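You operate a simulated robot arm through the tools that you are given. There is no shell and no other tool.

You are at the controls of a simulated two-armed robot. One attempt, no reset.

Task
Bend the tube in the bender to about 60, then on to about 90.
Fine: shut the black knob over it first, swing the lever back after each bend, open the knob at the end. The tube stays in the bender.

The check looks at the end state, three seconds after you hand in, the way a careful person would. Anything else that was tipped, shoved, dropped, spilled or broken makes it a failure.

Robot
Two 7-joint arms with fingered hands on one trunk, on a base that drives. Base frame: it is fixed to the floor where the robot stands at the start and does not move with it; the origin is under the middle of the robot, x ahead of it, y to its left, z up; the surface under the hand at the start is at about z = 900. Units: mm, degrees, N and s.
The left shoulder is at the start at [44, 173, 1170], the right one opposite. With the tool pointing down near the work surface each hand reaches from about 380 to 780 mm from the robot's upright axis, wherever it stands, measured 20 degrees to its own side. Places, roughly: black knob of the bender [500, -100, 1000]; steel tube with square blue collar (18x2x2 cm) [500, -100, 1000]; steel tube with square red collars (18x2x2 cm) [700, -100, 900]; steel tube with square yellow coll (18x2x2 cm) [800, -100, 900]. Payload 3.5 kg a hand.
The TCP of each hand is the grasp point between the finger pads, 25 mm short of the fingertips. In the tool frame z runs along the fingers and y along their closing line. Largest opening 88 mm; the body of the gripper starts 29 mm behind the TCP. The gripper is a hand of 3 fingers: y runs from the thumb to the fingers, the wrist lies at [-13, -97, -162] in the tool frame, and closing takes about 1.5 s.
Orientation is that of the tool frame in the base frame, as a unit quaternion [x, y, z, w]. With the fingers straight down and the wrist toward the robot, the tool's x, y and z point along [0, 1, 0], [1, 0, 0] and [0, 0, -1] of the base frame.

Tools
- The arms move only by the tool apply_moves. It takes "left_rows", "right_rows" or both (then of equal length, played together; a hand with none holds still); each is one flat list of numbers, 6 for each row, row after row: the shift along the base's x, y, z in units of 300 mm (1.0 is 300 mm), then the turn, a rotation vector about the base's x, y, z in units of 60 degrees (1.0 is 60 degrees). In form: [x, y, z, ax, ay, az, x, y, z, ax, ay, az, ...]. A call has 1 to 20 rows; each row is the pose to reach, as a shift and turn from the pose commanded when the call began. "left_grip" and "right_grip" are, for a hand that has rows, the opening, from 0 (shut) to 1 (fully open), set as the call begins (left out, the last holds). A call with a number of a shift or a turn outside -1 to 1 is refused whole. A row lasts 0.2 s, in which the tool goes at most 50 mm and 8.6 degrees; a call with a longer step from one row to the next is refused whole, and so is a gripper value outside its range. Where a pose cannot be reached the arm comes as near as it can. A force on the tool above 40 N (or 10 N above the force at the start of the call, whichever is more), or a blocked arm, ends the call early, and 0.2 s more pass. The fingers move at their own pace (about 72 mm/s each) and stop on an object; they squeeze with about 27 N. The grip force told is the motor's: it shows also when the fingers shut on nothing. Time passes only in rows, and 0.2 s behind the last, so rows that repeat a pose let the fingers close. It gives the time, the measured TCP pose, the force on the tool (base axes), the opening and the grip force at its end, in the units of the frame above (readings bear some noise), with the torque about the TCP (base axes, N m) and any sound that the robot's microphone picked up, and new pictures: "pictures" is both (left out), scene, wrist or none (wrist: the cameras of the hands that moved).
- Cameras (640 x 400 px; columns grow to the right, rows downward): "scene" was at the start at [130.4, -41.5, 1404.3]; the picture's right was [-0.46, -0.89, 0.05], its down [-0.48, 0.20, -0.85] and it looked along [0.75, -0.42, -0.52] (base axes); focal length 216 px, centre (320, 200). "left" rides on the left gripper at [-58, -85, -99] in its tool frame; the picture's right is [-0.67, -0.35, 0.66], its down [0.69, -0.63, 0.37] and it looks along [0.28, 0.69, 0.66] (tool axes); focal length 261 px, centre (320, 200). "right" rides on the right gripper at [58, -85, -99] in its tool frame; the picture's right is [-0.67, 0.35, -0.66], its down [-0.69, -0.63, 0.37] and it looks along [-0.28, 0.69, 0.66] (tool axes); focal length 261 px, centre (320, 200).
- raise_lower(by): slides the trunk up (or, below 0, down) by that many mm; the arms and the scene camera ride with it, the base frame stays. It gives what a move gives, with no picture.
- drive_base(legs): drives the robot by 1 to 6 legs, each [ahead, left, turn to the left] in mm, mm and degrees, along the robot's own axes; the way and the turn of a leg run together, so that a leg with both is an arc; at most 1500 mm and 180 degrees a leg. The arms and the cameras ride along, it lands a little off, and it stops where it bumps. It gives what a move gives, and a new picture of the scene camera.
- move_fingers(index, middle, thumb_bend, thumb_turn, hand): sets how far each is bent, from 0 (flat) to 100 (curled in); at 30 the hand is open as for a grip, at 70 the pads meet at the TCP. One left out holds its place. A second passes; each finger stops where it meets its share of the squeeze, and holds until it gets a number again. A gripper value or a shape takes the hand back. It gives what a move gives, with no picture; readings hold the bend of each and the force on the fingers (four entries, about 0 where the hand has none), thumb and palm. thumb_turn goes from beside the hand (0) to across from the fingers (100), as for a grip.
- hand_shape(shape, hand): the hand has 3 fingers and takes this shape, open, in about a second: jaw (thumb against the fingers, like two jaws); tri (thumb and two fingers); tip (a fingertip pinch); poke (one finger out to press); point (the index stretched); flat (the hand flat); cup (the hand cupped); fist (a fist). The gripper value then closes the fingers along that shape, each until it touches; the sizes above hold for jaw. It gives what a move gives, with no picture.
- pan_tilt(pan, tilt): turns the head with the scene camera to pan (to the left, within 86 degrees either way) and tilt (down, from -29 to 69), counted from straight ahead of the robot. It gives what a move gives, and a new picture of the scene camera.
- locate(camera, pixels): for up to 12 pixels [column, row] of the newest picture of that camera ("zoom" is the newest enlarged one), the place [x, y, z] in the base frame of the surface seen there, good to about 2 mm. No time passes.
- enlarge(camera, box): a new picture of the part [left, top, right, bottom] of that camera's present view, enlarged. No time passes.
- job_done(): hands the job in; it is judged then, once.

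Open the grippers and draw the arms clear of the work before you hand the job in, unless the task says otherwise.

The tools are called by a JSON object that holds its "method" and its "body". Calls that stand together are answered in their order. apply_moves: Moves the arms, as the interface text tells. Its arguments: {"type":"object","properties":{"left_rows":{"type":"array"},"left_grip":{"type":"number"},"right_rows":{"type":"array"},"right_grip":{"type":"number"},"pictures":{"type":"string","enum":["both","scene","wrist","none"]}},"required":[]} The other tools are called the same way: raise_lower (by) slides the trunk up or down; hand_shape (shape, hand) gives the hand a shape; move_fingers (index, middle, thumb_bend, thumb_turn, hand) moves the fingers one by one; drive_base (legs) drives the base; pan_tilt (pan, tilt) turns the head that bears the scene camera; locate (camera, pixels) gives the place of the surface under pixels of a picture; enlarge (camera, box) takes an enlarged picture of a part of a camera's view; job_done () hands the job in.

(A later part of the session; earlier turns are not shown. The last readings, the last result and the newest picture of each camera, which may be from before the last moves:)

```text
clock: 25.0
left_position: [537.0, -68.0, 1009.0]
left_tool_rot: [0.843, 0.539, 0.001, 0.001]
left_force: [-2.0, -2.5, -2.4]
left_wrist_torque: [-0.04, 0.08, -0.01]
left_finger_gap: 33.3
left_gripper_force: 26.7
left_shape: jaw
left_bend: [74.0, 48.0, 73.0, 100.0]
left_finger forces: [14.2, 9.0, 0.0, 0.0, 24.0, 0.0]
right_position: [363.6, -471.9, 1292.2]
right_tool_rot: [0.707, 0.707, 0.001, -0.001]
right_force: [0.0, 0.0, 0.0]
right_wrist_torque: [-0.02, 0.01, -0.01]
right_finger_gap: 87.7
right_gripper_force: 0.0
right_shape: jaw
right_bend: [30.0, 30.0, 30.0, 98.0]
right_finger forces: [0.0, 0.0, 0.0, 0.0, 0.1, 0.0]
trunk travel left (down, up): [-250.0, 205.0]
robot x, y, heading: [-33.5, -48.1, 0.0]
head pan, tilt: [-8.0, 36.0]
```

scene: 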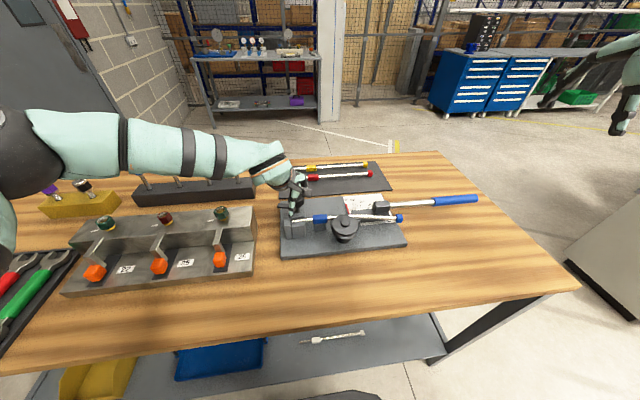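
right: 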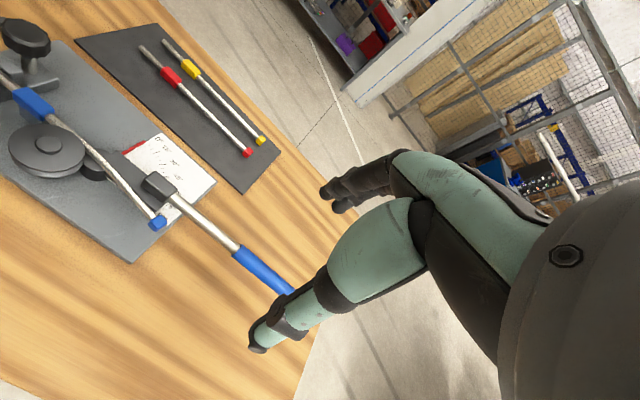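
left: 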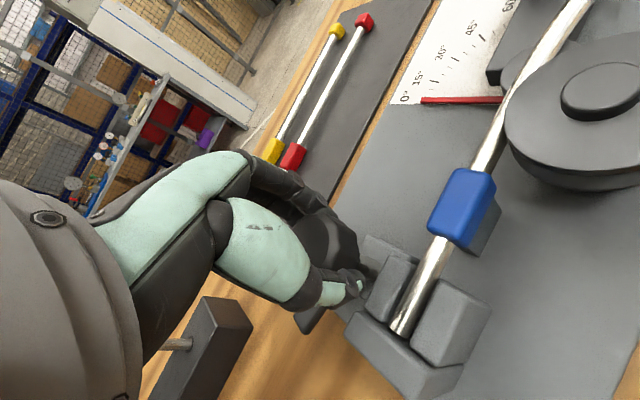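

The hand holds (26.7 N, gap 33 mm). I turn it +15° as a trial and look whether the knob follows.

{"method": "apply_moves", "body": {"left_rows": [0, 0, 0, 0, 0, 0.083, 0, 0, 0, 0, 0, 0.167, 0, 0, 0, 0, 0, 0.25, 0, 0, 0, 0, 0, 0.25]}}

{"method": "enlarge", "body": {"camera": "scene", "box": [265, 140, 345, 260]}}

```text
clock: 26.0
left_position: [537.2, -69.1, 1009.3]
left_tool_rot: [0.766, 0.643, 0.001, 0.0]
left_force: [0.4, -6.2, -3.6]
left_wrist_torque: [-0.09, 0.0, -0.1]
left_finger_gap: 33.3
left_gripper_force: 27.1
left_shape: jaw
left_bend: [74.0, 48.0, 73.0, 100.0]
left_finger forces: [15.7, 9.9, 0.1, 0.1, 23.6, 0.0]
right_position: [363.3, -472.3, 1291.0]
right_tool_rot: [0.707, 0.707, 0.0, 0.0]
right_force: [0.2, 0.3, 0.4]
right_wrist_torque: [-0.01, 0.01, -0.01]
right_finger_gap: 87.5
right_gripper_force: 0.1
right_shape: jaw
right_bend: [30.0, 30.0, 30.0, 98.0]
right_finger forces: [0.1, 0.1, 0.0, 0.0, 0.1, 0.0]
trunk travel left (down, up): [-250.0, 205.0]
robot x, y, heading: [-29.3, -47.8, -0.1]
head pan, tilt: [-8.0, 36.0]
```

scene: 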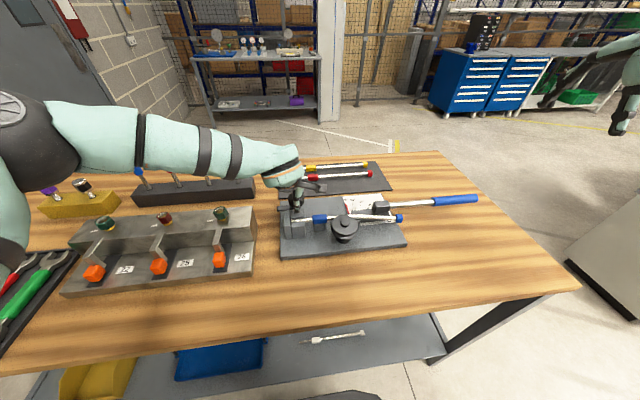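
left: 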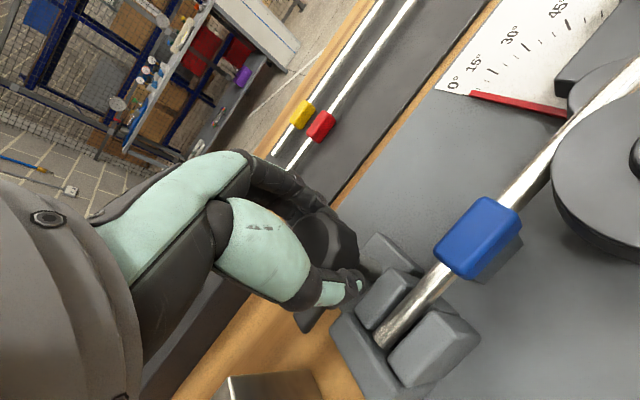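

```text
3.33 times, centred on (305, 200) of scene
```

zoom: 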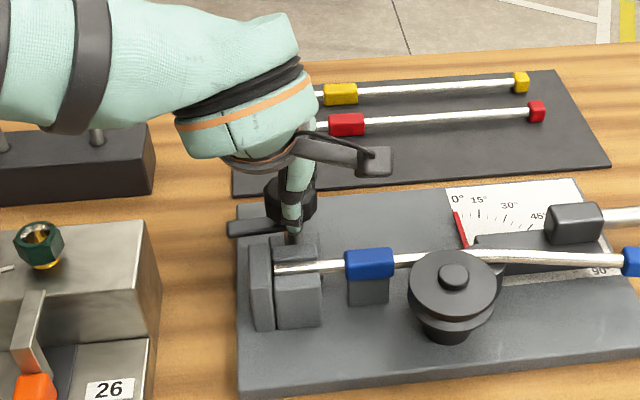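

The knob's arm keeps its place relative to the hand, so the knob follows. I turn on by +40° to about +30°.

{"method": "apply_moves", "body": {"left_rows": [0, 0, 0, 0, 0, 0.11, 0, 0, 0, 0, 0, 0.22, 0, 0, 0, 0, 0, 0.33, 0, 0, 0, 0, 0, 0.44, 0, 0, 0, 0, 0, 0.55, 0, 0, 0, 0, 0, 0.667, 0, 0, 0, 0, 0, 0.667]}}

{"method": "enlarge", "body": {"camera": "scene", "box": [265, 140, 345, 260]}}

```text
clock: 27.6
left_position: [538.3, -69.0, 1009.9]
left_tool_rot: [0.498, 0.867, 0.0, 0.001]
left_force: [12.6, -5.4, 1.3]
left_wrist_torque: [-0.03, -0.29, -0.1]
left_finger_gap: 33.2
left_gripper_force: 27.0
left_shape: jaw
left_bend: [74.0, 47.0, 74.0, 100.0]
left_finger forces: [20.2, 11.2, 0.1, 0.0, 22.9, 0.0]
right_position: [366.0, -472.5, 1292.2]
right_tool_rot: [0.707, 0.707, 0.0, -0.001]
right_force: [-1.8, -0.2, -0.5]
right_wrist_torque: [-0.01, -0.02, 0.01]
right_finger_gap: 87.6
right_gripper_force: 0.0
right_shape: jaw
right_bend: [30.0, 30.0, 30.0, 98.0]
right_finger forces: [0.1, 0.0, 0.0, 0.0, 0.0, 0.1]
trunk travel left (down, up): [-250.0, 205.0]
robot x, y, heading: [-27.7, -48.5, -0.3]
head pan, tilt: [-8.0, 36.0]
```

scene: 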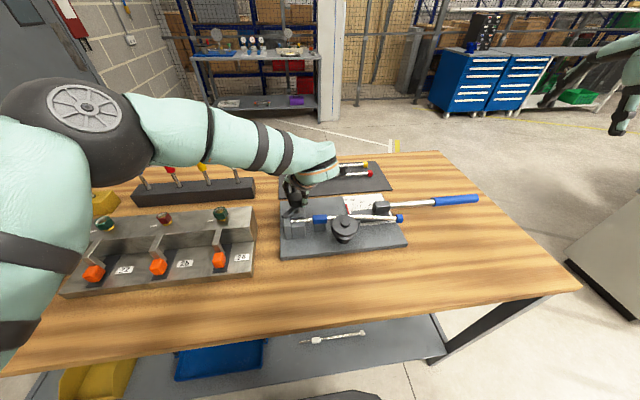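
left: 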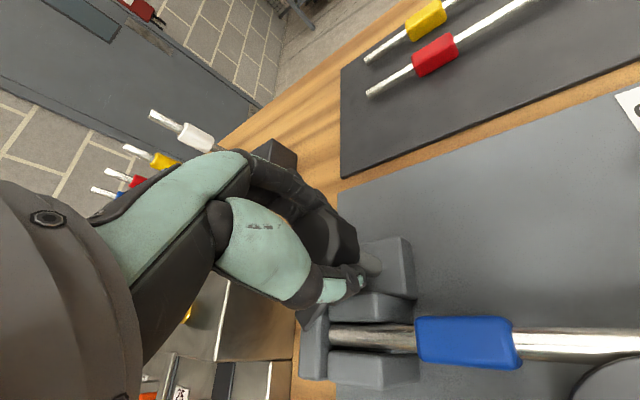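

```text
3.33 times, centred on (305, 200) of scene
```

zoom: 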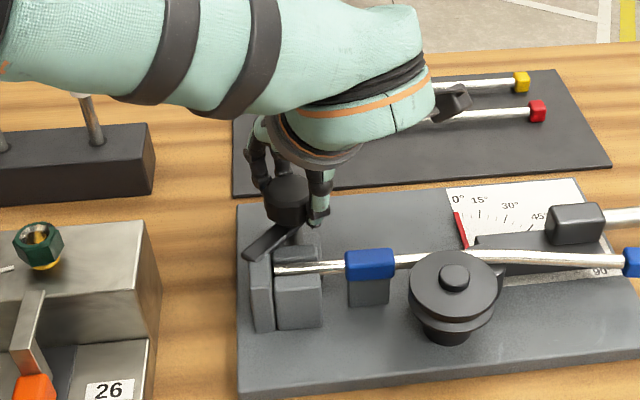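

The clamp arm has swung about 55°. Before turning further I check how low the elbow is over the table.

{"method": "locate", "body": {"camera": "scene", "pixels": [[85, 105], [130, 170], [100, 185], [60, 265], [30, 320], [200, 185], [165, 180]]}}

```text
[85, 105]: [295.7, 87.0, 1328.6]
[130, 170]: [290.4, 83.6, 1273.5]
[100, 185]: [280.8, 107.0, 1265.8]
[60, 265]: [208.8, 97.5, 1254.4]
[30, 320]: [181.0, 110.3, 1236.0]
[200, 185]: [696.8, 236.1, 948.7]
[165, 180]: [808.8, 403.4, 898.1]
```

The elbow is at z≈1300, far above the table. I continue the turn by +36° in small steps.

{"method": "apply_moves", "body": {"left_rows": [0, 0, 0, 0, 0, 0.1, 0, 0, 0, 0, 0, 0.2, 0, 0, 0, 0, 0, 0.3, 0, 0, 0, 0, 0, 0.4, 0, 0, 0, 0, 0, 0.5, 0, 0, 0, 0, 0, 0.6, 0, 0, 0, 0, 0, 0.6]}}

{"method": "enlarge", "body": {"camera": "scene", "box": [265, 140, 345, 260]}}

{"method": "locate", "body": {"camera": "scene", "pixels": [[130, 150], [190, 150], [130, 200], [60, 265]]}}

```text
clock: 29.2
left_position: [538.2, -67.7, 1009.1]
left_tool_rot: [0.207, 0.978, 0.001, 0.0]
left_force: [17.8, 2.0, 5.5]
left_wrist_torque: [0.16, -0.39, -0.12]
left_finger_gap: 33.7
left_gripper_force: 26.9
left_shape: jaw
left_bend: [74.0, 47.0, 75.0, 97.0]
left_finger forces: [22.1, 10.0, 0.0, 0.1, 23.8, 0.0]
right_position: [366.8, -470.5, 1290.9]
right_tool_rot: [0.707, 0.707, 0.0, -0.001]
right_force: [0.0, 0.5, 0.4]
right_wrist_torque: [0.0, 0.02, -0.01]
right_finger_gap: 88.0
right_gripper_force: 0.1
right_shape: jaw
right_bend: [30.0, 30.0, 30.0, 98.0]
right_finger forces: [0.1, 0.0, 0.0, 0.0, 0.1, 0.1]
trunk travel left (down, up): [-250.0, 205.0]
robot x, y, heading: [-28.6, -50.7, 0.3]
head pan, tilt: [-8.0, 36.0]
```

scene: 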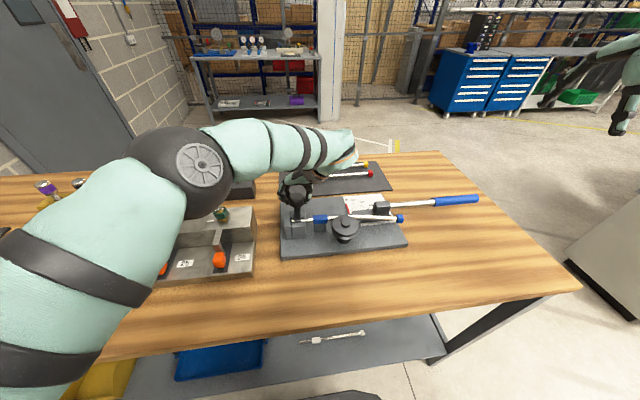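
left: 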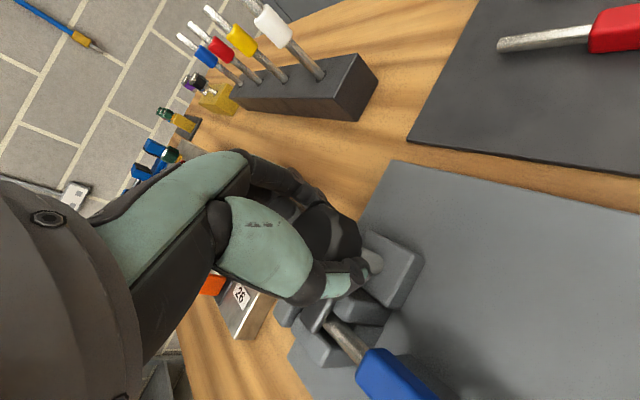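

```text
3.33 times, centred on (305, 200) of scene
```

zoom: 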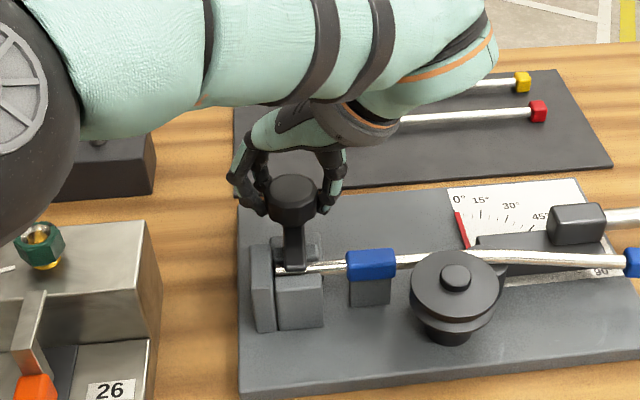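

```text
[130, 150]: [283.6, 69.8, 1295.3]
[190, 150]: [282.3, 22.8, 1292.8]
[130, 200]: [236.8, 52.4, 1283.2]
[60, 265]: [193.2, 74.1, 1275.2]
```

The clamp arm now lies over the tube, total turn ~91°, with little torque so far. I turn a little further to feel for a stop.

{"method": "apply_moves", "body": {"left_rows": [0.005, 0, 0, 0, 0, 0.06, 0.007, 0, 0, 0, 0, 0.12, 0.007, 0, 0, 0, 0, 0.16, 0.007, 0, 0, 0, 0, 0.16]}}

{"method": "enlarge", "body": {"camera": "scene", "box": [265, 140, 345, 260]}}

```text
clock: 30.2
left_position: [540.9, -68.3, 1009.3]
left_tool_rot: [0.125, 0.992, 0.002, 0.0]
left_force: [18.2, -1.2, 6.6]
left_wrist_torque: [0.13, -0.35, -0.39]
left_finger_gap: 33.5
left_gripper_force: 27.3
left_shape: jaw
left_bend: [74.0, 46.0, 75.0, 100.0]
left_finger forces: [21.2, 11.8, 0.1, 0.0, 26.2, 0.1]
right_position: [366.8, -471.6, 1291.9]
right_tool_rot: [0.707, 0.707, 0.0, 0.0]
right_force: [0.1, 0.7, -0.2]
right_wrist_torque: [-0.04, 0.02, 0.01]
right_finger_gap: 87.8
right_gripper_force: 0.0
right_shape: jaw
right_bend: [30.0, 30.0, 30.0, 98.0]
right_finger forces: [0.0, 0.0, 0.1, 0.1, 0.0, 0.0]
trunk travel left (down, up): [-250.0, 205.0]
robot x, y, heading: [-31.0, -46.2, 0.2]
head pan, tilt: [-8.0, 36.0]
```

scene: 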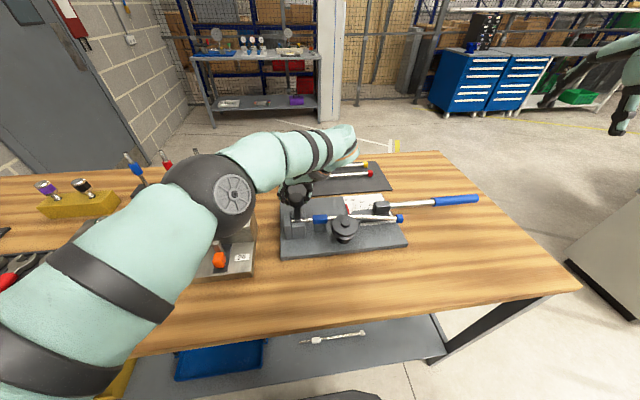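
left: 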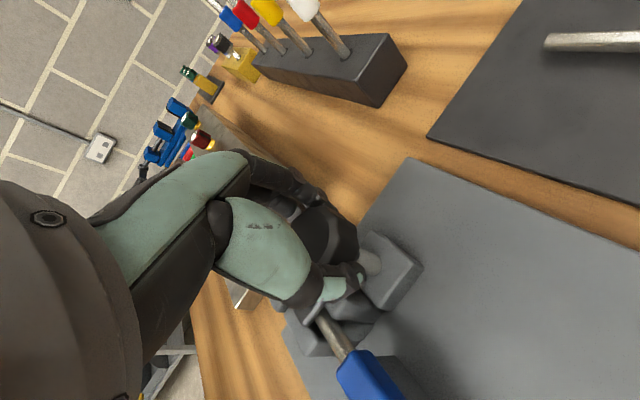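

```text
3.33 times, centred on (305, 200) of scene
```

zoom: 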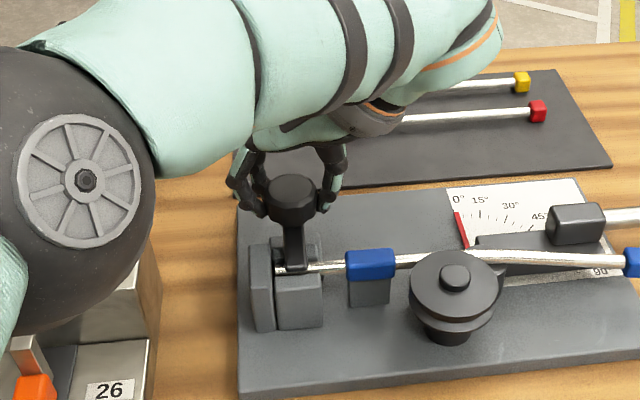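

The torque rose to −0.39 N m while the clamp arm stayed put, so it is at its stop, shut over the tube. I open the hand and then lift straight up.

{"method": "apply_moves", "body": {"left_rows": [0, 0, 0, 0, 0, 0, 0, 0, 0, 0, 0, 0, 0, 0, 0, 0, 0, 0, 0, 0, 0, 0, 0, 0, 0, 0, 0, 0, 0, 0, 0, 0, 0, 0, 0, 0], "left_grip": 1, "pictures": "wrist"}}

```text
clock: 31.6
left_position: [537.5, -68.3, 1009.6]
left_tool_rot: [0.124, 0.992, 0.001, 0.0]
left_force: [0.0, -0.8, 0.1]
left_wrist_torque: [-0.03, -0.03, 0.0]
left_finger_gap: 87.5
left_gripper_force: 0.0
left_shape: jaw
left_bend: [30.0, 30.0, 30.0, 98.0]
left_finger forces: [0.0, 0.0, 0.1, 0.0, 0.1, 0.0]
right_position: [362.6, -471.1, 1292.3]
right_tool_rot: [0.707, 0.707, 0.0, 0.0]
right_force: [0.1, 0.3, -0.1]
right_wrist_torque: [0.0, -0.02, 0.0]
right_finger_gap: 87.7
right_gripper_force: 0.1
right_shape: jaw
right_bend: [30.0, 30.0, 30.0, 98.0]
right_finger forces: [0.0, 0.0, 0.0, 0.0, 0.0, 0.0]
trunk travel left (down, up): [-250.0, 205.0]
robot x, y, heading: [-25.6, -46.0, 0.1]
head pan, tilt: [-8.0, 36.0]
```

left: 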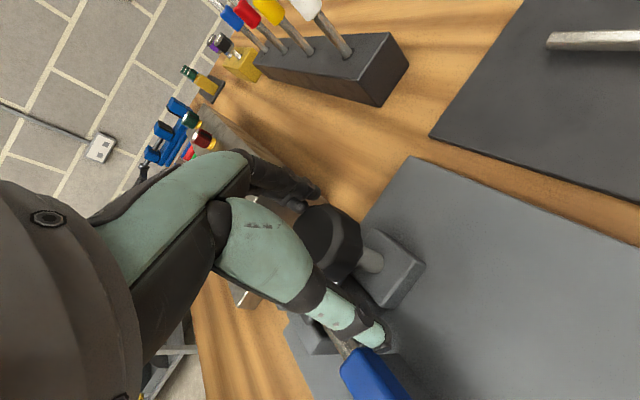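

Hand is open and free of force. I lift it clear of the knob, then turn it back to about 0° while rising.

{"method": "apply_moves", "body": {"left_rows": [0, 0, 0.08, 0, 0, 0, 0, 0, 0.16, 0, 0, 0, 0, 0, 0.22, 0, 0, 0, 0, 0, 0.25, 0, 0, -0.12, 0, 0, 0.28, 0, 0, -0.24, 0, 0, 0.31, 0, 0, -0.36, 0, 0, 0.34, 0, 0, -0.48, 0, 0, 0.37, 0, 0, -0.6, 0, 0, 0.4, 0, 0, -0.72, 0, 0, 0.43, 0, 0, -0.84, 0, 0, 0.46, 0, 0, -0.96, 0, 0, 0.46, 0, 0, -0.96]}}

{"method": "enlarge", "body": {"camera": "scene", "box": [265, 140, 425, 260]}}

```text
clock: 34.2
left_position: [539.5, -70.7, 1148.4]
left_tool_rot: [0.588, 0.809, 0.001, 0.0]
left_force: [0.2, 0.2, -0.2]
left_wrist_torque: [0.01, -0.01, 0.03]
left_finger_gap: 88.0
left_gripper_force: 0.1
left_shape: jaw
left_bend: [30.0, 30.0, 30.0, 98.0]
left_finger forces: [0.0, 0.0, 0.0, 0.0, 0.0, 0.1]
right_position: [362.6, -471.3, 1291.7]
right_tool_rot: [0.707, 0.707, -0.001, 0.0]
right_force: [-0.2, -0.1, -0.5]
right_wrist_torque: [0.01, -0.02, 0.0]
right_finger_gap: 87.7
right_gripper_force: 0.1
right_shape: jaw
right_bend: [30.0, 30.0, 30.0, 98.0]
right_finger forces: [0.0, 0.0, 0.1, 0.0, 0.0, 0.0]
trunk travel left (down, up): [-250.0, 205.0]
robot x, y, heading: [-29.7, -52.1, -0.1]
head pan, tilt: [-8.0, 36.0]
```

scene: 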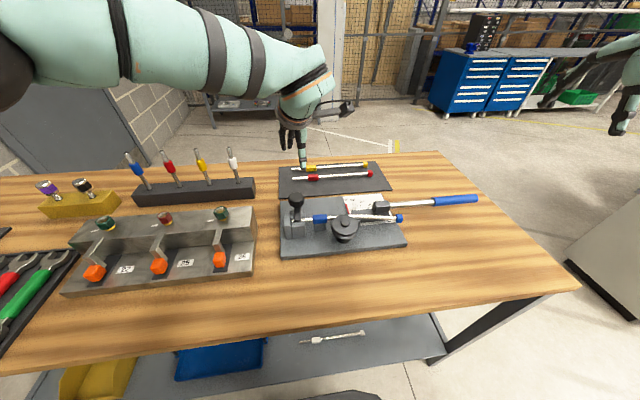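
left: 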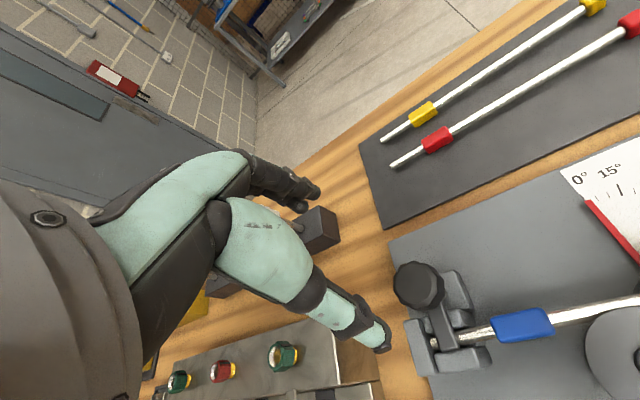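

```text
3.33 times, centred on (345, 200) of scene
```

zoom: 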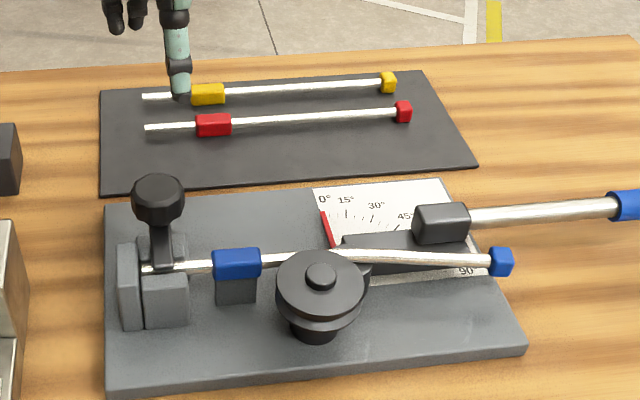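

The black knob is shut over the tube now. I draw the left arm up and out to the left, out of the way of the lever's swing.

{"method": "apply_moves", "body": {"left_rows": [-0.083, 0.09, 0.06, 0, 0, -0.05, -0.167, 0.18, 0.12, 0, 0, -0.1, -0.25, 0.28, 0.18, 0, 0, -0.15, -0.333, 0.38, 0.24, 0, 0, -0.2, -0.417, 0.5, 0.3, 0, 0, -0.25, -0.5, 0.62, 0.34, 0, 0, -0.3, -0.583, 0.76, 0.34, 0, 0, -0.3, -0.667, 0.9, 0.34, 0, 0, -0.3], "pictures": "scene"}}

{"method": "drive_base", "body": {"legs": [[-90, -50, 0]]}}

```text
clock: 36.0
left_position: [337.7, 203.7, 1249.3]
left_tool_rot: [0.706, 0.708, 0.0, 0.002]
left_force: [-0.9, -0.4, -0.4]
left_wrist_torque: [0.0, -0.01, 0.04]
left_finger_gap: 87.4
left_gripper_force: 0.1
left_shape: jaw
left_bend: [30.0, 30.0, 30.0, 98.0]
left_finger forces: [0.0, 0.0, 0.0, 0.0, 0.0, 0.0]
right_position: [362.1, -469.2, 1293.3]
right_tool_rot: [0.707, 0.707, 0.001, 0.002]
right_force: [-0.2, 0.5, -0.4]
right_wrist_torque: [0.0, 0.01, -0.02]
right_finger_gap: 87.7
right_gripper_force: 0.0
right_shape: jaw
right_bend: [30.0, 30.0, 30.0, 98.0]
right_finger forces: [0.0, 0.0, 0.1, 0.1, 0.0, 0.1]
trunk travel left (down, up): [-250.0, 205.0]
robot x, y, heading: [-27.7, -48.5, -0.2]
head pan, tilt: [-8.0, 36.0]
```

scene: 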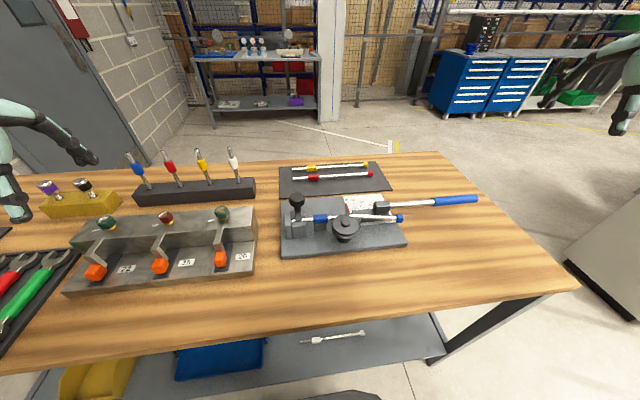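

```text
clock: 37.2
left_position: [249.6, 152.5, 1248.9]
left_tool_rot: [0.706, 0.708, 0.0, 0.0]
left_force: [-0.5, -0.3, -0.1]
left_wrist_torque: [0.01, -0.02, 0.01]
left_finger_gap: 87.5
left_gripper_force: 0.0
left_shape: jaw
left_bend: [30.0, 30.0, 30.0, 98.0]
left_finger forces: [0.1, 0.1, 0.0, 0.1, 0.0, 0.0]
right_position: [274.5, -519.9, 1292.1]
right_tool_rot: [0.706, 0.708, 0.0, 0.0]
right_force: [-0.6, 1.5, 0.3]
right_wrist_torque: [0.02, 0.0, 0.0]
right_finger_gap: 87.6
right_gripper_force: 0.1
right_shape: jaw
right_bend: [30.0, 30.0, 30.0, 98.0]
right_finger forces: [0.0, 0.0, 0.1, 0.1, 0.0, 0.0]
trunk travel left (down, up): [-250.0, 205.0]
robot x, y, heading: [-116.6, -98.6, 0.3]
head pan, tilt: [-8.0, 36.0]
```

scene: 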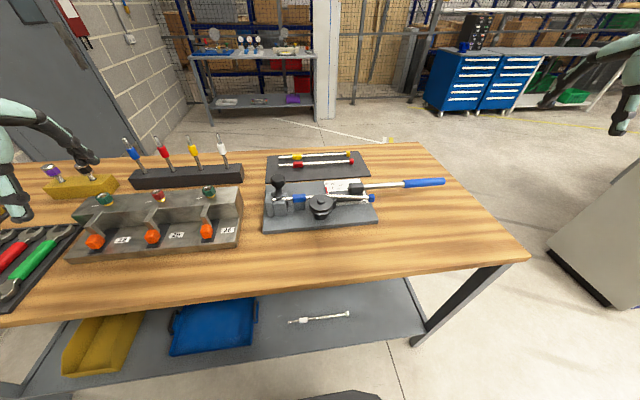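

The base is at (−117, −99). I take an enlarged view of the bender to record pointer and tube at the start of the bending.

{"method": "enlarge", "body": {"camera": "scene", "box": [255, 140, 455, 240]}}

{"method": "locate", "body": {"camera": "scene", "pixels": [[372, 187], [390, 185], [404, 184], [412, 183], [420, 182], [430, 181], [442, 180], [356, 187], [371, 198], [345, 196], [278, 181], [277, 196]]}}

```text
3.20 times, centred on (355, 190) of scene
```

zoom: 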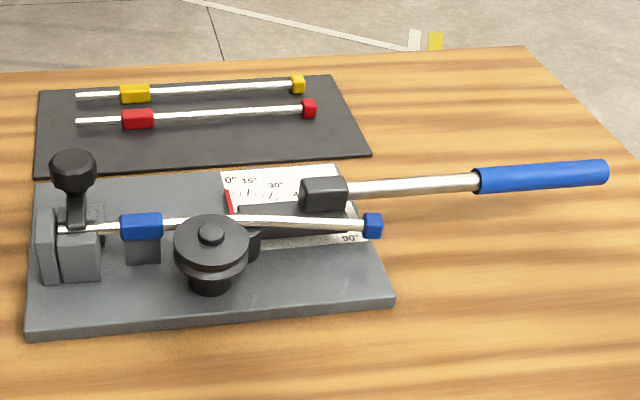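

```text
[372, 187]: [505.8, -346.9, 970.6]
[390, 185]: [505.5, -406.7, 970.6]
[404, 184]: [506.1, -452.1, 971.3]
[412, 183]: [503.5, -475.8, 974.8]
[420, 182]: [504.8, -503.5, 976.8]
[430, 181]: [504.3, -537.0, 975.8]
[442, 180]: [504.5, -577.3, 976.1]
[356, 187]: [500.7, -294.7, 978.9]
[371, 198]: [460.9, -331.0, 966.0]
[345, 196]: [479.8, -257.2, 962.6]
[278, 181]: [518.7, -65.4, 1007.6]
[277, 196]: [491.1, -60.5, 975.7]
```

Pivot works out to about (491, −217), with the lever shaft at x≈511, z≈967. I bring the open right hand above the handle at (511, −487), z=1075.

{"method": "apply_moves", "body": {"right_rows": [0.099, 0.014, -0.09, 0, 0, 0, 0.198, 0.028, -0.18, 0, 0, 0, 0.296, 0.041, -0.27, 0, 0, 0, 0.395, 0.055, -0.36, 0, 0, 0, 0.494, 0.069, -0.45, 0, 0, 0, 0.593, 0.083, -0.54, 0, 0, 0, 0.691, 0.096, -0.63, 0, 0, 0, 0.79, 0.11, -0.723, 0, 0, 0, 0.79, 0.11, -0.723, 0, 0, 0], "right_grip": 1}}

```text
clock: 39.2
left_position: [248.5, 153.0, 1249.2]
left_tool_rot: [0.707, 0.708, 0.0, 0.002]
left_force: [-0.4, 0.2, -0.2]
left_wrist_torque: [-0.03, -0.01, 0.01]
left_finger_gap: 87.8
left_gripper_force: 0.0
left_shape: jaw
left_bend: [30.0, 30.0, 30.0, 98.0]
left_finger forces: [0.0, 0.0, 0.1, 0.0, 0.1, 0.0]
right_position: [498.1, -489.3, 1079.2]
right_tool_rot: [0.707, 0.707, 0.001, 0.0]
right_force: [-0.5, 0.6, 0.1]
right_wrist_torque: [0.0, 0.0, -0.01]
right_finger_gap: 87.6
right_gripper_force: 0.1
right_shape: jaw
right_bend: [30.0, 30.0, 30.0, 98.0]
right_finger forces: [0.0, 0.0, 0.0, 0.0, 0.1, 0.0]
right hand out of reach, approached as far as the arm can: row 8, 9
trunk travel left (down, up): [-250.0, 205.0]
robot x, y, heading: [-115.7, -97.8, -0.0]
head pan, tilt: [-8.0, 36.0]
```

scene: 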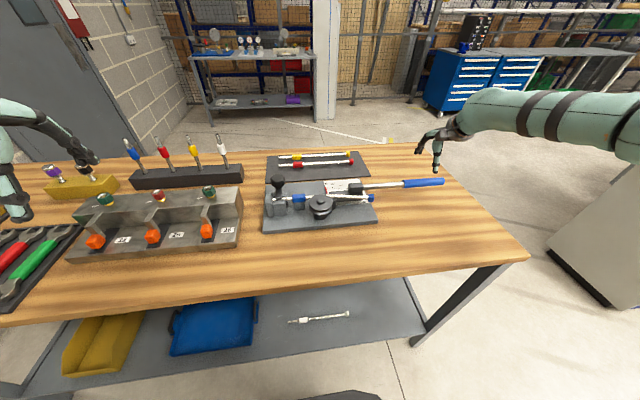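
right: 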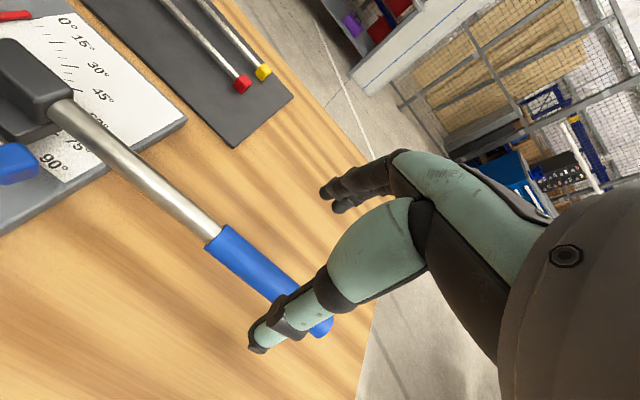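

Out of reach by about 13 mm. I drive 25 ahead and 30 right to bring the handle well within the right arm's reach.

{"method": "drive_base", "body": {"legs": [[25, -30, 0]]}}

```text
clock: 40.1
left_position: [270.5, 127.5, 1248.8]
left_tool_rot: [0.706, 0.708, 0.001, 0.005]
left_force: [0.2, 0.9, -0.6]
left_wrist_torque: [0.0, 0.04, 0.0]
left_finger_gap: 87.9
left_gripper_force: 0.2
left_shape: jaw
left_bend: [30.0, 30.0, 30.0, 98.0]
left_finger forces: [0.1, 0.0, 0.1, 0.0, 0.0, 0.0]
right_position: [520.6, -514.2, 1081.2]
right_tool_rot: [0.706, 0.708, 0.001, 0.002]
right_force: [0.0, 0.0, -0.2]
right_wrist_torque: [-0.03, -0.05, -0.01]
right_finger_gap: 88.3
right_gripper_force: 0.1
right_shape: jaw
right_bend: [30.0, 30.0, 30.0, 98.0]
right_finger forces: [0.0, 0.0, 0.0, 0.0, 0.1, 0.0]
trunk travel left (down, up): [-250.0, 205.0]
robot x, y, heading: [-91.3, -131.2, 0.1]
head pan, tilt: [-8.0, 36.0]
```

scene: 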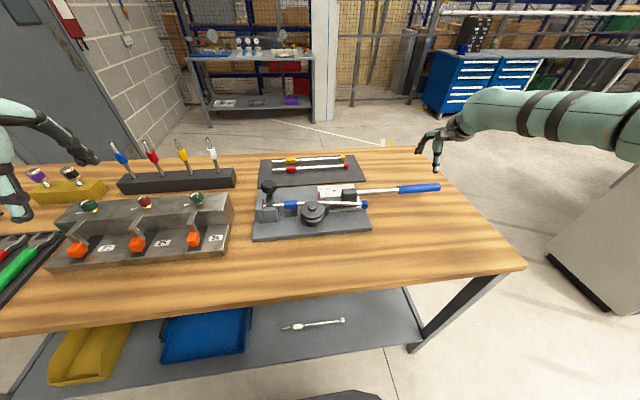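

Hand is at (521, −514, 1081). I align it over the handle at (511, −487) and lower it to z≈972 with the fingers straddling the handle.

{"method": "apply_moves", "body": {"right_rows": [-0.033, 0.09, -0.02, 0, 0, 0, -0.033, 0.09, -0.13, 0, 0, 0, -0.033, 0.09, -0.25, 0, 0, 0, -0.033, 0.09, -0.363, 0, 0, 0, -0.033, 0.09, -0.363, 0, 0, 0], "right_grip": 1}}

```text
clock: 41.3
left_position: [273.4, 121.5, 1249.4]
left_tool_rot: [0.706, 0.708, -0.001, 0.001]
left_force: [0.4, -0.6, -0.8]
left_wrist_torque: [-0.02, -0.01, 0.01]
left_finger_gap: 87.6
left_gripper_force: 0.0
left_shape: jaw
left_bend: [30.0, 30.0, 30.0, 98.0]
left_finger forces: [0.1, 0.1, 0.0, 0.0, 0.0, 0.0]
right_position: [487.3, -496.4, 984.8]
right_tool_rot: [0.706, 0.708, 0.001, 0.0]
right_force: [0.2, 0.2, 1.0]
right_wrist_torque: [0.0, 0.0, -0.02]
right_finger_gap: 87.9
right_gripper_force: 0.1
right_shape: jaw
right_bend: [30.0, 30.0, 30.0, 98.0]
right_finger forces: [0.0, 0.0, 0.1, 0.0, 0.0, 0.0]
right hand out of reach, approached as far as the arm can: row 2, 3, 4, 5
trunk travel left (down, up): [-250.0, 205.0]
robot x, y, heading: [-95.2, -127.1, 0.3]
head pan, tilt: [-8.0, 36.0]
```

scene: 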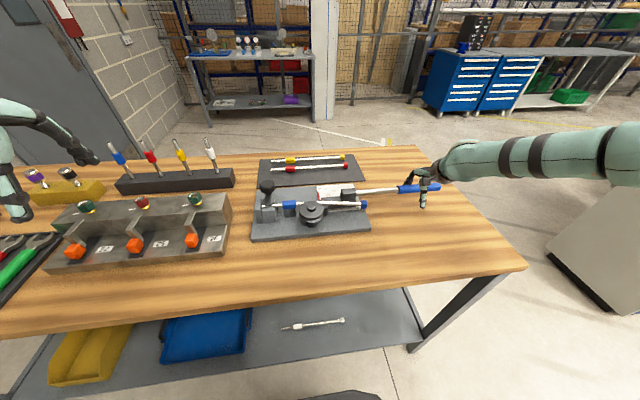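
right: 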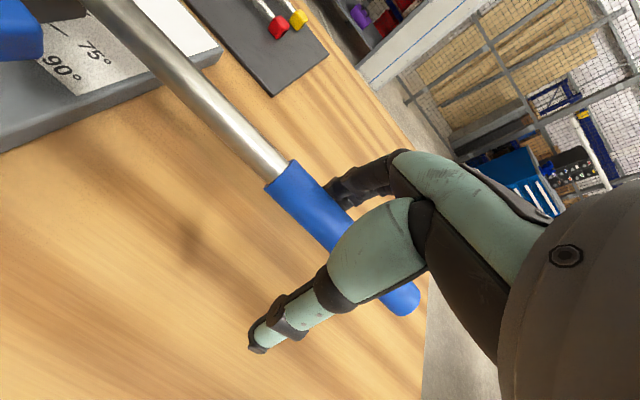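

The limit looks like the wrist turn, not the length, so turning the hand about −22° should free it. The fingers already straddle the handle; I turn, shift +24 mm in x and lower to z≈960.

{"method": "apply_moves", "body": {"right_rows": [0.025, 0.005, 0, 0, 0, -0.1, 0.05, 0.01, 0, 0, 0, -0.2, 0.075, 0.015, -0.02, 0, 0, -0.3, 0.08, 0.02, -0.05, 0, 0, -0.367, 0.08, 0.02, -0.083, 0, 0, -0.367, 0.08, 0.02, -0.083, 0, 0, -0.367], "right_grip": 1}}

```text
clock: 42.7
left_position: [272.3, 123.2, 1250.1]
left_tool_rot: [0.706, 0.708, 0.001, 0.001]
left_force: [-0.1, -0.8, 0.6]
left_wrist_torque: [-0.02, -0.01, 0.0]
left_finger_gap: 87.7
left_gripper_force: 0.1
left_shape: jaw
left_bend: [30.0, 30.0, 30.0, 98.0]
left_finger forces: [0.1, 0.0, 0.0, 0.1, 0.0, 0.0]
right_position: [478.3, -499.8, 985.9]
right_tool_rot: [0.828, 0.561, 0.001, 0.001]
right_force: [0.3, -0.7, 0.5]
right_wrist_torque: [-0.05, -0.03, 0.01]
right_finger_gap: 87.7
right_gripper_force: 0.0
right_shape: jaw
right_bend: [30.0, 30.0, 30.0, 98.0]
right_finger forces: [0.0, 0.3, 0.0, 0.0, 0.0, 0.0]
right hand out of reach, approached as far as the arm can: row 1, 2, 3, 4, 5, 6
trunk travel left (down, up): [-250.0, 205.0]
robot x, y, heading: [-96.5, -128.8, 0.2]
head pan, tilt: [-8.0, 36.0]
```

scene: 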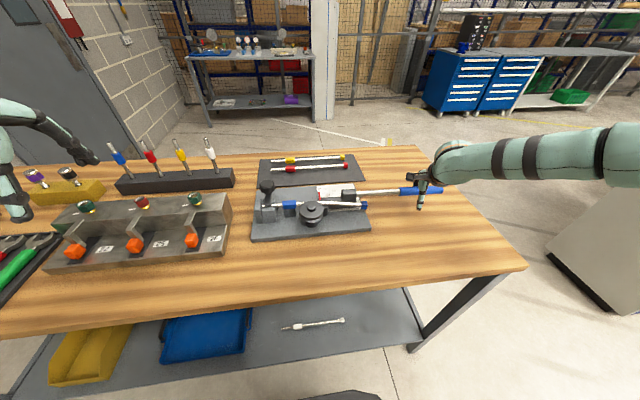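
right: 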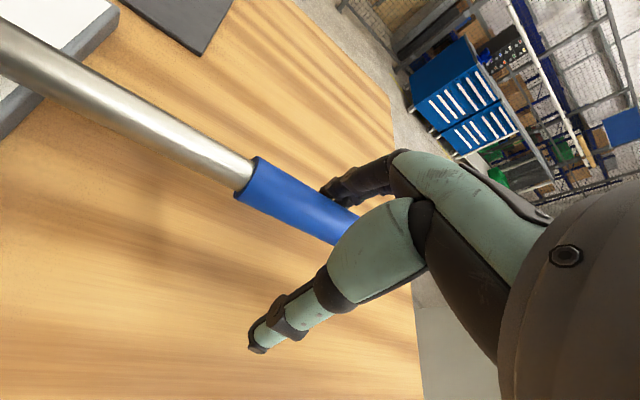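

It's still short in x (478) even with the hand turned, so the wrist seems to run out of bend with the shoulder this low. I raise the trunk by 150, which lifts the hands straight up, and try from there.

{"method": "raise_lower", "body": {"by": 150}}

```text
clock: 44.4
left_position: [272.7, 122.4, 1399.8]
left_tool_rot: [0.706, 0.708, 0.0, 0.002]
left_force: [1.0, -0.4, 0.4]
left_wrist_torque: [0.01, -0.01, 0.02]
left_finger_gap: 87.6
left_gripper_force: 0.0
left_shape: jaw
left_bend: [30.0, 30.0, 30.0, 98.0]
left_finger forces: [0.1, 0.0, 0.0, 0.0, 0.0, 0.0]
right_position: [462.7, -500.5, 1196.3]
right_tool_rot: [0.827, 0.56, 0.043, 0.028]
right_force: [-1.0, -0.3, -0.2]
right_wrist_torque: [0.0, -0.02, -0.01]
right_finger_gap: 87.5
right_gripper_force: 0.1
right_shape: jaw
right_bend: [30.0, 30.0, 30.0, 98.0]
right_finger forces: [0.0, 0.1, 0.0, 0.1, 0.0, 0.0]
trunk travel left (down, up): [-400.0, 55.0]
robot x, y, heading: [-94.7, -129.9, 0.2]
head pan, tilt: [-8.0, 36.0]
```

The right hand rose to (463, −500, 1196) with a slight forward tilt, which is fine. I move it to over the handle at (511, −487), z≈1060.

{"method": "apply_moves", "body": {"right_rows": [0.04, 0.011, -0.11, 0, 0, 0, 0.08, 0.022, -0.22, 0, 0, 0, 0.12, 0.033, -0.34, 0, 0, 0, 0.16, 0.043, -0.453, 0, 0, 0, 0.16, 0.043, -0.453, 0, 0, 0], "right_grip": 1}}

```text
clock: 45.6
left_position: [273.7, 121.3, 1398.8]
left_tool_rot: [0.706, 0.708, 0.0, 0.001]
left_force: [-0.4, 0.2, 0.0]
left_wrist_torque: [0.03, 0.0, -0.02]
left_finger_gap: 87.8
left_gripper_force: 0.2
left_shape: jaw
left_bend: [30.0, 30.0, 30.0, 98.0]
left_finger forces: [0.0, 0.0, 0.0, 0.1, 0.1, 0.0]
right_position: [426.8, -512.7, 1133.7]
right_tool_rot: [0.828, 0.559, 0.043, 0.028]
right_force: [-0.1, 0.0, 0.2]
right_wrist_torque: [-0.02, 0.04, 0.0]
right_finger_gap: 87.8
right_gripper_force: 0.1
right_shape: jaw
right_bend: [30.0, 30.0, 30.0, 98.0]
right_finger forces: [0.1, 0.1, 0.1, 0.0, 0.1, 0.0]
right hand out of reach, approached as far as the arm can: row 1, 2, 3, 4, 5
trunk travel left (down, up): [-400.0, 55.0]
robot x, y, heading: [-93.2, -127.6, 0.1]
head pan, tilt: [-8.0, 36.0]
```

scene: 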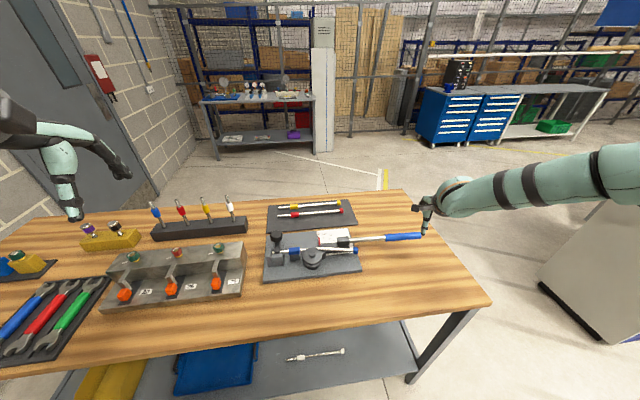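
right: 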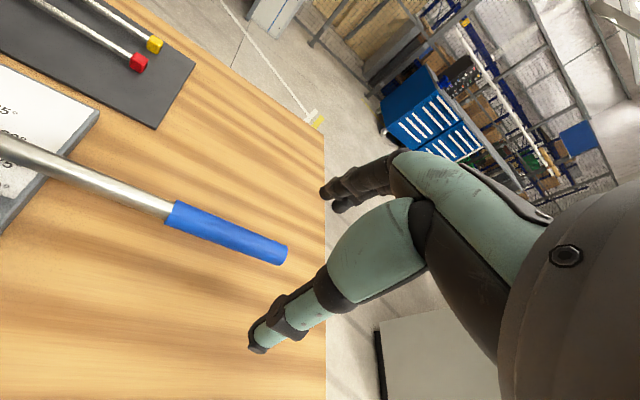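

Raising made it worse (x only 427 at z=1134), so the reach is better with the shoulder low relative to the hand. I back the right hand off and up, lift the left a little, before lowering the trunk.

{"method": "apply_moves", "body": {"right_rows": [-0.054, -0.015, 0.12, 0, 0, 0.046, -0.108, -0.03, 0.25, 0, 0, 0.092, -0.163, -0.046, 0.38, 0, 0, 0.138, -0.217, -0.062, 0.51, 0, 0, 0.184, -0.27, -0.077, 0.64, 0, 0, 0.23, -0.325, -0.092, 0.77, 0, 0, 0.276, -0.38, -0.108, 0.9, 0, 0, 0.32, -0.433, -0.123, 1.0, 0, 0, 0.367, -0.433, -0.123, 1.0, 0, 0, 0.367], "left_rows": [0, 0, 0.025, 0, 0, 0, 0, 0, 0.05, 0, 0, 0, 0, 0, 0.075, 0, 0, 0, 0, 0, 0.1, 0, 0, 0, 0, 0, 0.125, 0, 0, 0, 0, 0, 0.15, 0, 0, 0, 0, 0, 0.175, 0, 0, 0, 0, 0, 0.2, 0, 0, 0, 0, 0, 0.2, 0, 0, 0], "pictures": "scene"}}

```text
clock: 47.6
left_position: [273.6, 122.7, 1459.2]
left_tool_rot: [0.705, 0.709, 0.001, 0.001]
left_force: [-0.4, 0.1, 0.1]
left_wrist_torque: [0.02, -0.01, 0.06]
left_finger_gap: 87.6
left_gripper_force: 0.0
left_shape: jaw
left_bend: [30.0, 30.0, 30.0, 98.0]
left_finger forces: [0.1, 0.0, 0.0, 0.0, 0.0, 0.1]
right_position: [296.5, -549.4, 1435.4]
right_tool_rot: [0.705, 0.707, 0.048, 0.019]
right_force: [0.6, 0.8, -0.2]
right_wrist_torque: [-0.01, -0.06, -0.03]
right_finger_gap: 87.8
right_gripper_force: 0.0
right_shape: jaw
right_bend: [30.0, 30.0, 30.0, 98.0]
right_finger forces: [0.1, 0.1, 0.0, 0.1, 0.1, 0.0]
trunk travel left (down, up): [-400.0, 55.0]
robot x, y, heading: [-93.1, -132.9, -0.1]
head pan, tilt: [-8.0, 36.0]
```

scene: 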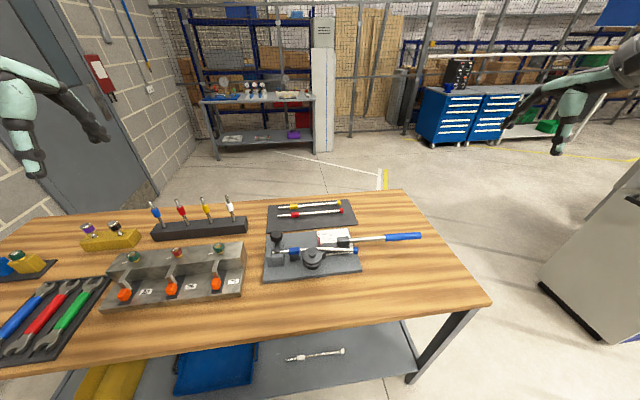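

Both hands are high. Now I lower the trunk by 300 (to 150 below the start); the hands will end at about z=1135 and 1159.

{"method": "raise_lower", "body": {"by": -300}}

```text
clock: 50.6
left_position: [274.1, 122.0, 1159.7]
left_tool_rot: [0.706, 0.708, 0.0, 0.002]
left_force: [-0.3, -0.3, 1.2]
left_wrist_torque: [-0.01, 0.0, -0.01]
left_finger_gap: 87.8
left_gripper_force: 0.1
left_shape: jaw
left_bend: [30.0, 30.0, 30.0, 98.0]
left_finger forces: [0.0, 0.0, 0.0, 0.0, 0.1, 0.0]
right_position: [296.3, -548.7, 1137.6]
right_tool_rot: [0.705, 0.707, 0.049, 0.02]
right_force: [-0.3, -0.7, 0.4]
right_wrist_torque: [0.01, 0.01, 0.01]
right_finger_gap: 87.7
right_gripper_force: 0.1
right_shape: jaw
right_bend: [30.0, 30.0, 30.0, 98.0]
right_finger forces: [0.0, 0.1, 0.0, 0.0, 0.0, 0.0]
trunk travel left (down, up): [-100.0, 355.0]
robot x, y, heading: [-95.5, -132.4, -0.0]
head pan, tilt: [-8.0, 36.0]
```

Now I move the right hand toward the handle again, to (511, −487, 1060), removing the slight tilt on the way.

{"method": "apply_moves", "body": {"right_rows": [0.12, 0.035, -0.043, -0.007, 0.015, 0, 0.24, 0.07, -0.086, -0.013, 0.03, 0, 0.36, 0.105, -0.128, -0.02, 0.045, 0, 0.48, 0.14, -0.171, -0.026, 0.06, 0, 0.6, 0.175, -0.214, -0.033, 0.075, 0, 0.717, 0.206, -0.257, -0.039, 0.09, 0, 0.717, 0.206, -0.257, -0.039, 0.09, 0], "right_grip": 1}}

```text
clock: 52.2
left_position: [273.2, 121.2, 1160.3]
left_tool_rot: [0.706, 0.708, 0.0, 0.002]
left_force: [-0.6, 0.0, 1.7]
left_wrist_torque: [0.04, -0.03, 0.0]
left_finger_gap: 87.9
left_gripper_force: 0.1
left_shape: jaw
left_bend: [30.0, 30.0, 30.0, 98.0]
left_finger forces: [0.0, 0.0, 0.0, 0.0, 0.0, 0.0]
right_position: [511.7, -488.0, 1058.6]
right_tool_rot: [0.706, 0.708, 0.001, 0.002]
right_force: [0.4, 0.7, 0.2]
right_wrist_torque: [0.0, 0.0, -0.01]
right_finger_gap: 87.8
right_gripper_force: 0.1
right_shape: jaw
right_bend: [30.0, 30.0, 30.0, 98.0]
right_finger forces: [0.1, 0.0, 0.1, 0.0, 0.1, 0.0]
trunk travel left (down, up): [-100.0, 355.0]
robot x, y, heading: [-94.7, -128.5, 0.2]
head pan, tilt: [-8.0, 36.0]
```

scene: 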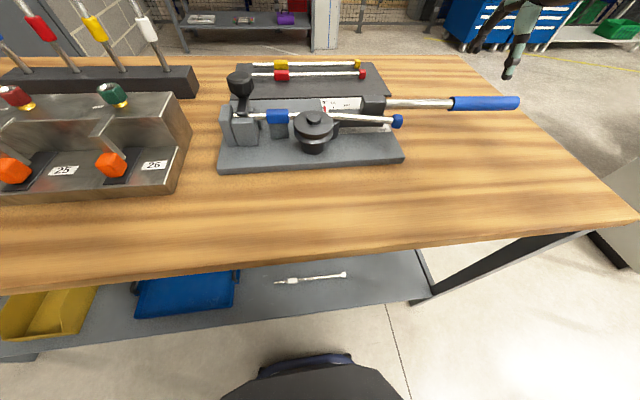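
right: 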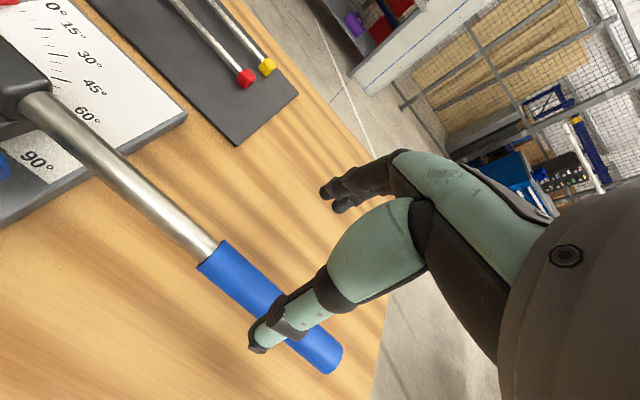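

Now it reached the pose exactly. I measure the handle with the right camera to refine the grip point.

{"method": "locate", "body": {"camera": "right", "pixels": [[213, 262], [240, 288], [320, 355], [100, 150], [170, 215], [335, 362], [50, 108]]}}

{"method": "pan_tilt", "body": {"pan": -8, "tilt": 26}}

```text
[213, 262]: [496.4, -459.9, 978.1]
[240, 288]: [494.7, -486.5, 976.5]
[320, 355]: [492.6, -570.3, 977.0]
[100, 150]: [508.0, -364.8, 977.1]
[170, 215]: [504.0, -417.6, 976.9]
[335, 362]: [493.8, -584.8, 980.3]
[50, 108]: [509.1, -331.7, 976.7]
```

```text
clock: 52.9
left_position: [274.2, 122.7, 1160.0]
left_tool_rot: [0.706, 0.708, 0.0, 0.002]
left_force: [0.0, -0.2, -0.3]
left_wrist_torque: [0.0, 0.01, -0.01]
left_finger_gap: 87.5
left_gripper_force: 0.0
left_shape: jaw
left_bend: [30.0, 30.0, 30.0, 98.0]
left_finger forces: [0.0, 0.0, 0.0, 0.0, 0.0, 0.0]
right_position: [512.9, -486.2, 1057.7]
right_tool_rot: [0.707, 0.707, 0.001, 0.001]
right_force: [-0.7, -0.1, 0.5]
right_wrist_torque: [0.01, -0.02, -0.01]
right_finger_gap: 87.4
right_gripper_force: 0.0
right_shape: jaw
right_bend: [30.0, 30.0, 30.0, 98.0]
right_finger forces: [0.0, 0.1, 0.0, 0.0, 0.1, 0.1]
trunk travel left (down, up): [-100.0, 355.0]
robot x, y, heading: [-93.9, -128.6, 0.1]
head pan, tilt: [-8.0, 26.0]
```

scene: 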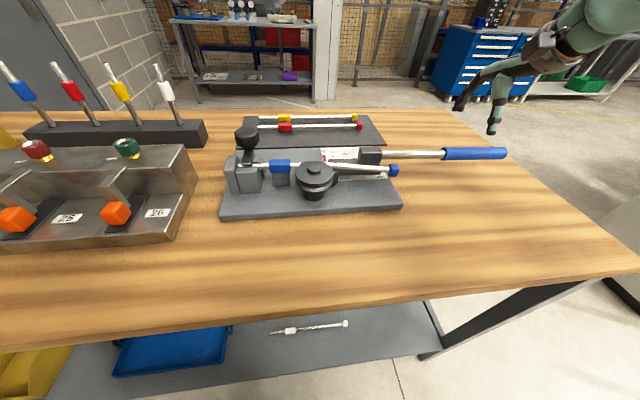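

I check the lever line in the scene view, to see whether the lever has moved at all.

{"method": "locate", "body": {"camera": "scene", "pixels": [[390, 155], [410, 155], [430, 154], [450, 154], [470, 154], [490, 153], [503, 153], [370, 154]]}}

{"method": "enlarge", "body": {"camera": "scene", "box": [210, 100, 520, 230]}}

```text
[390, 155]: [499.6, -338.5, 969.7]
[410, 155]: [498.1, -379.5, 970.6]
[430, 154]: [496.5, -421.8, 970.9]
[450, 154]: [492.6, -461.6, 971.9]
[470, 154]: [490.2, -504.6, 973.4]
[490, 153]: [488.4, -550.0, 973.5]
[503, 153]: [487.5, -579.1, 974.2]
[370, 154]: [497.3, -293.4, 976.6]
```

```text
2.06 times, centred on (365, 165) of scene
```

zoom: 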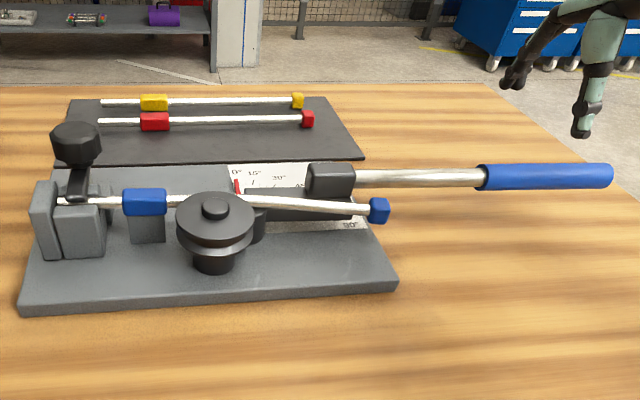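

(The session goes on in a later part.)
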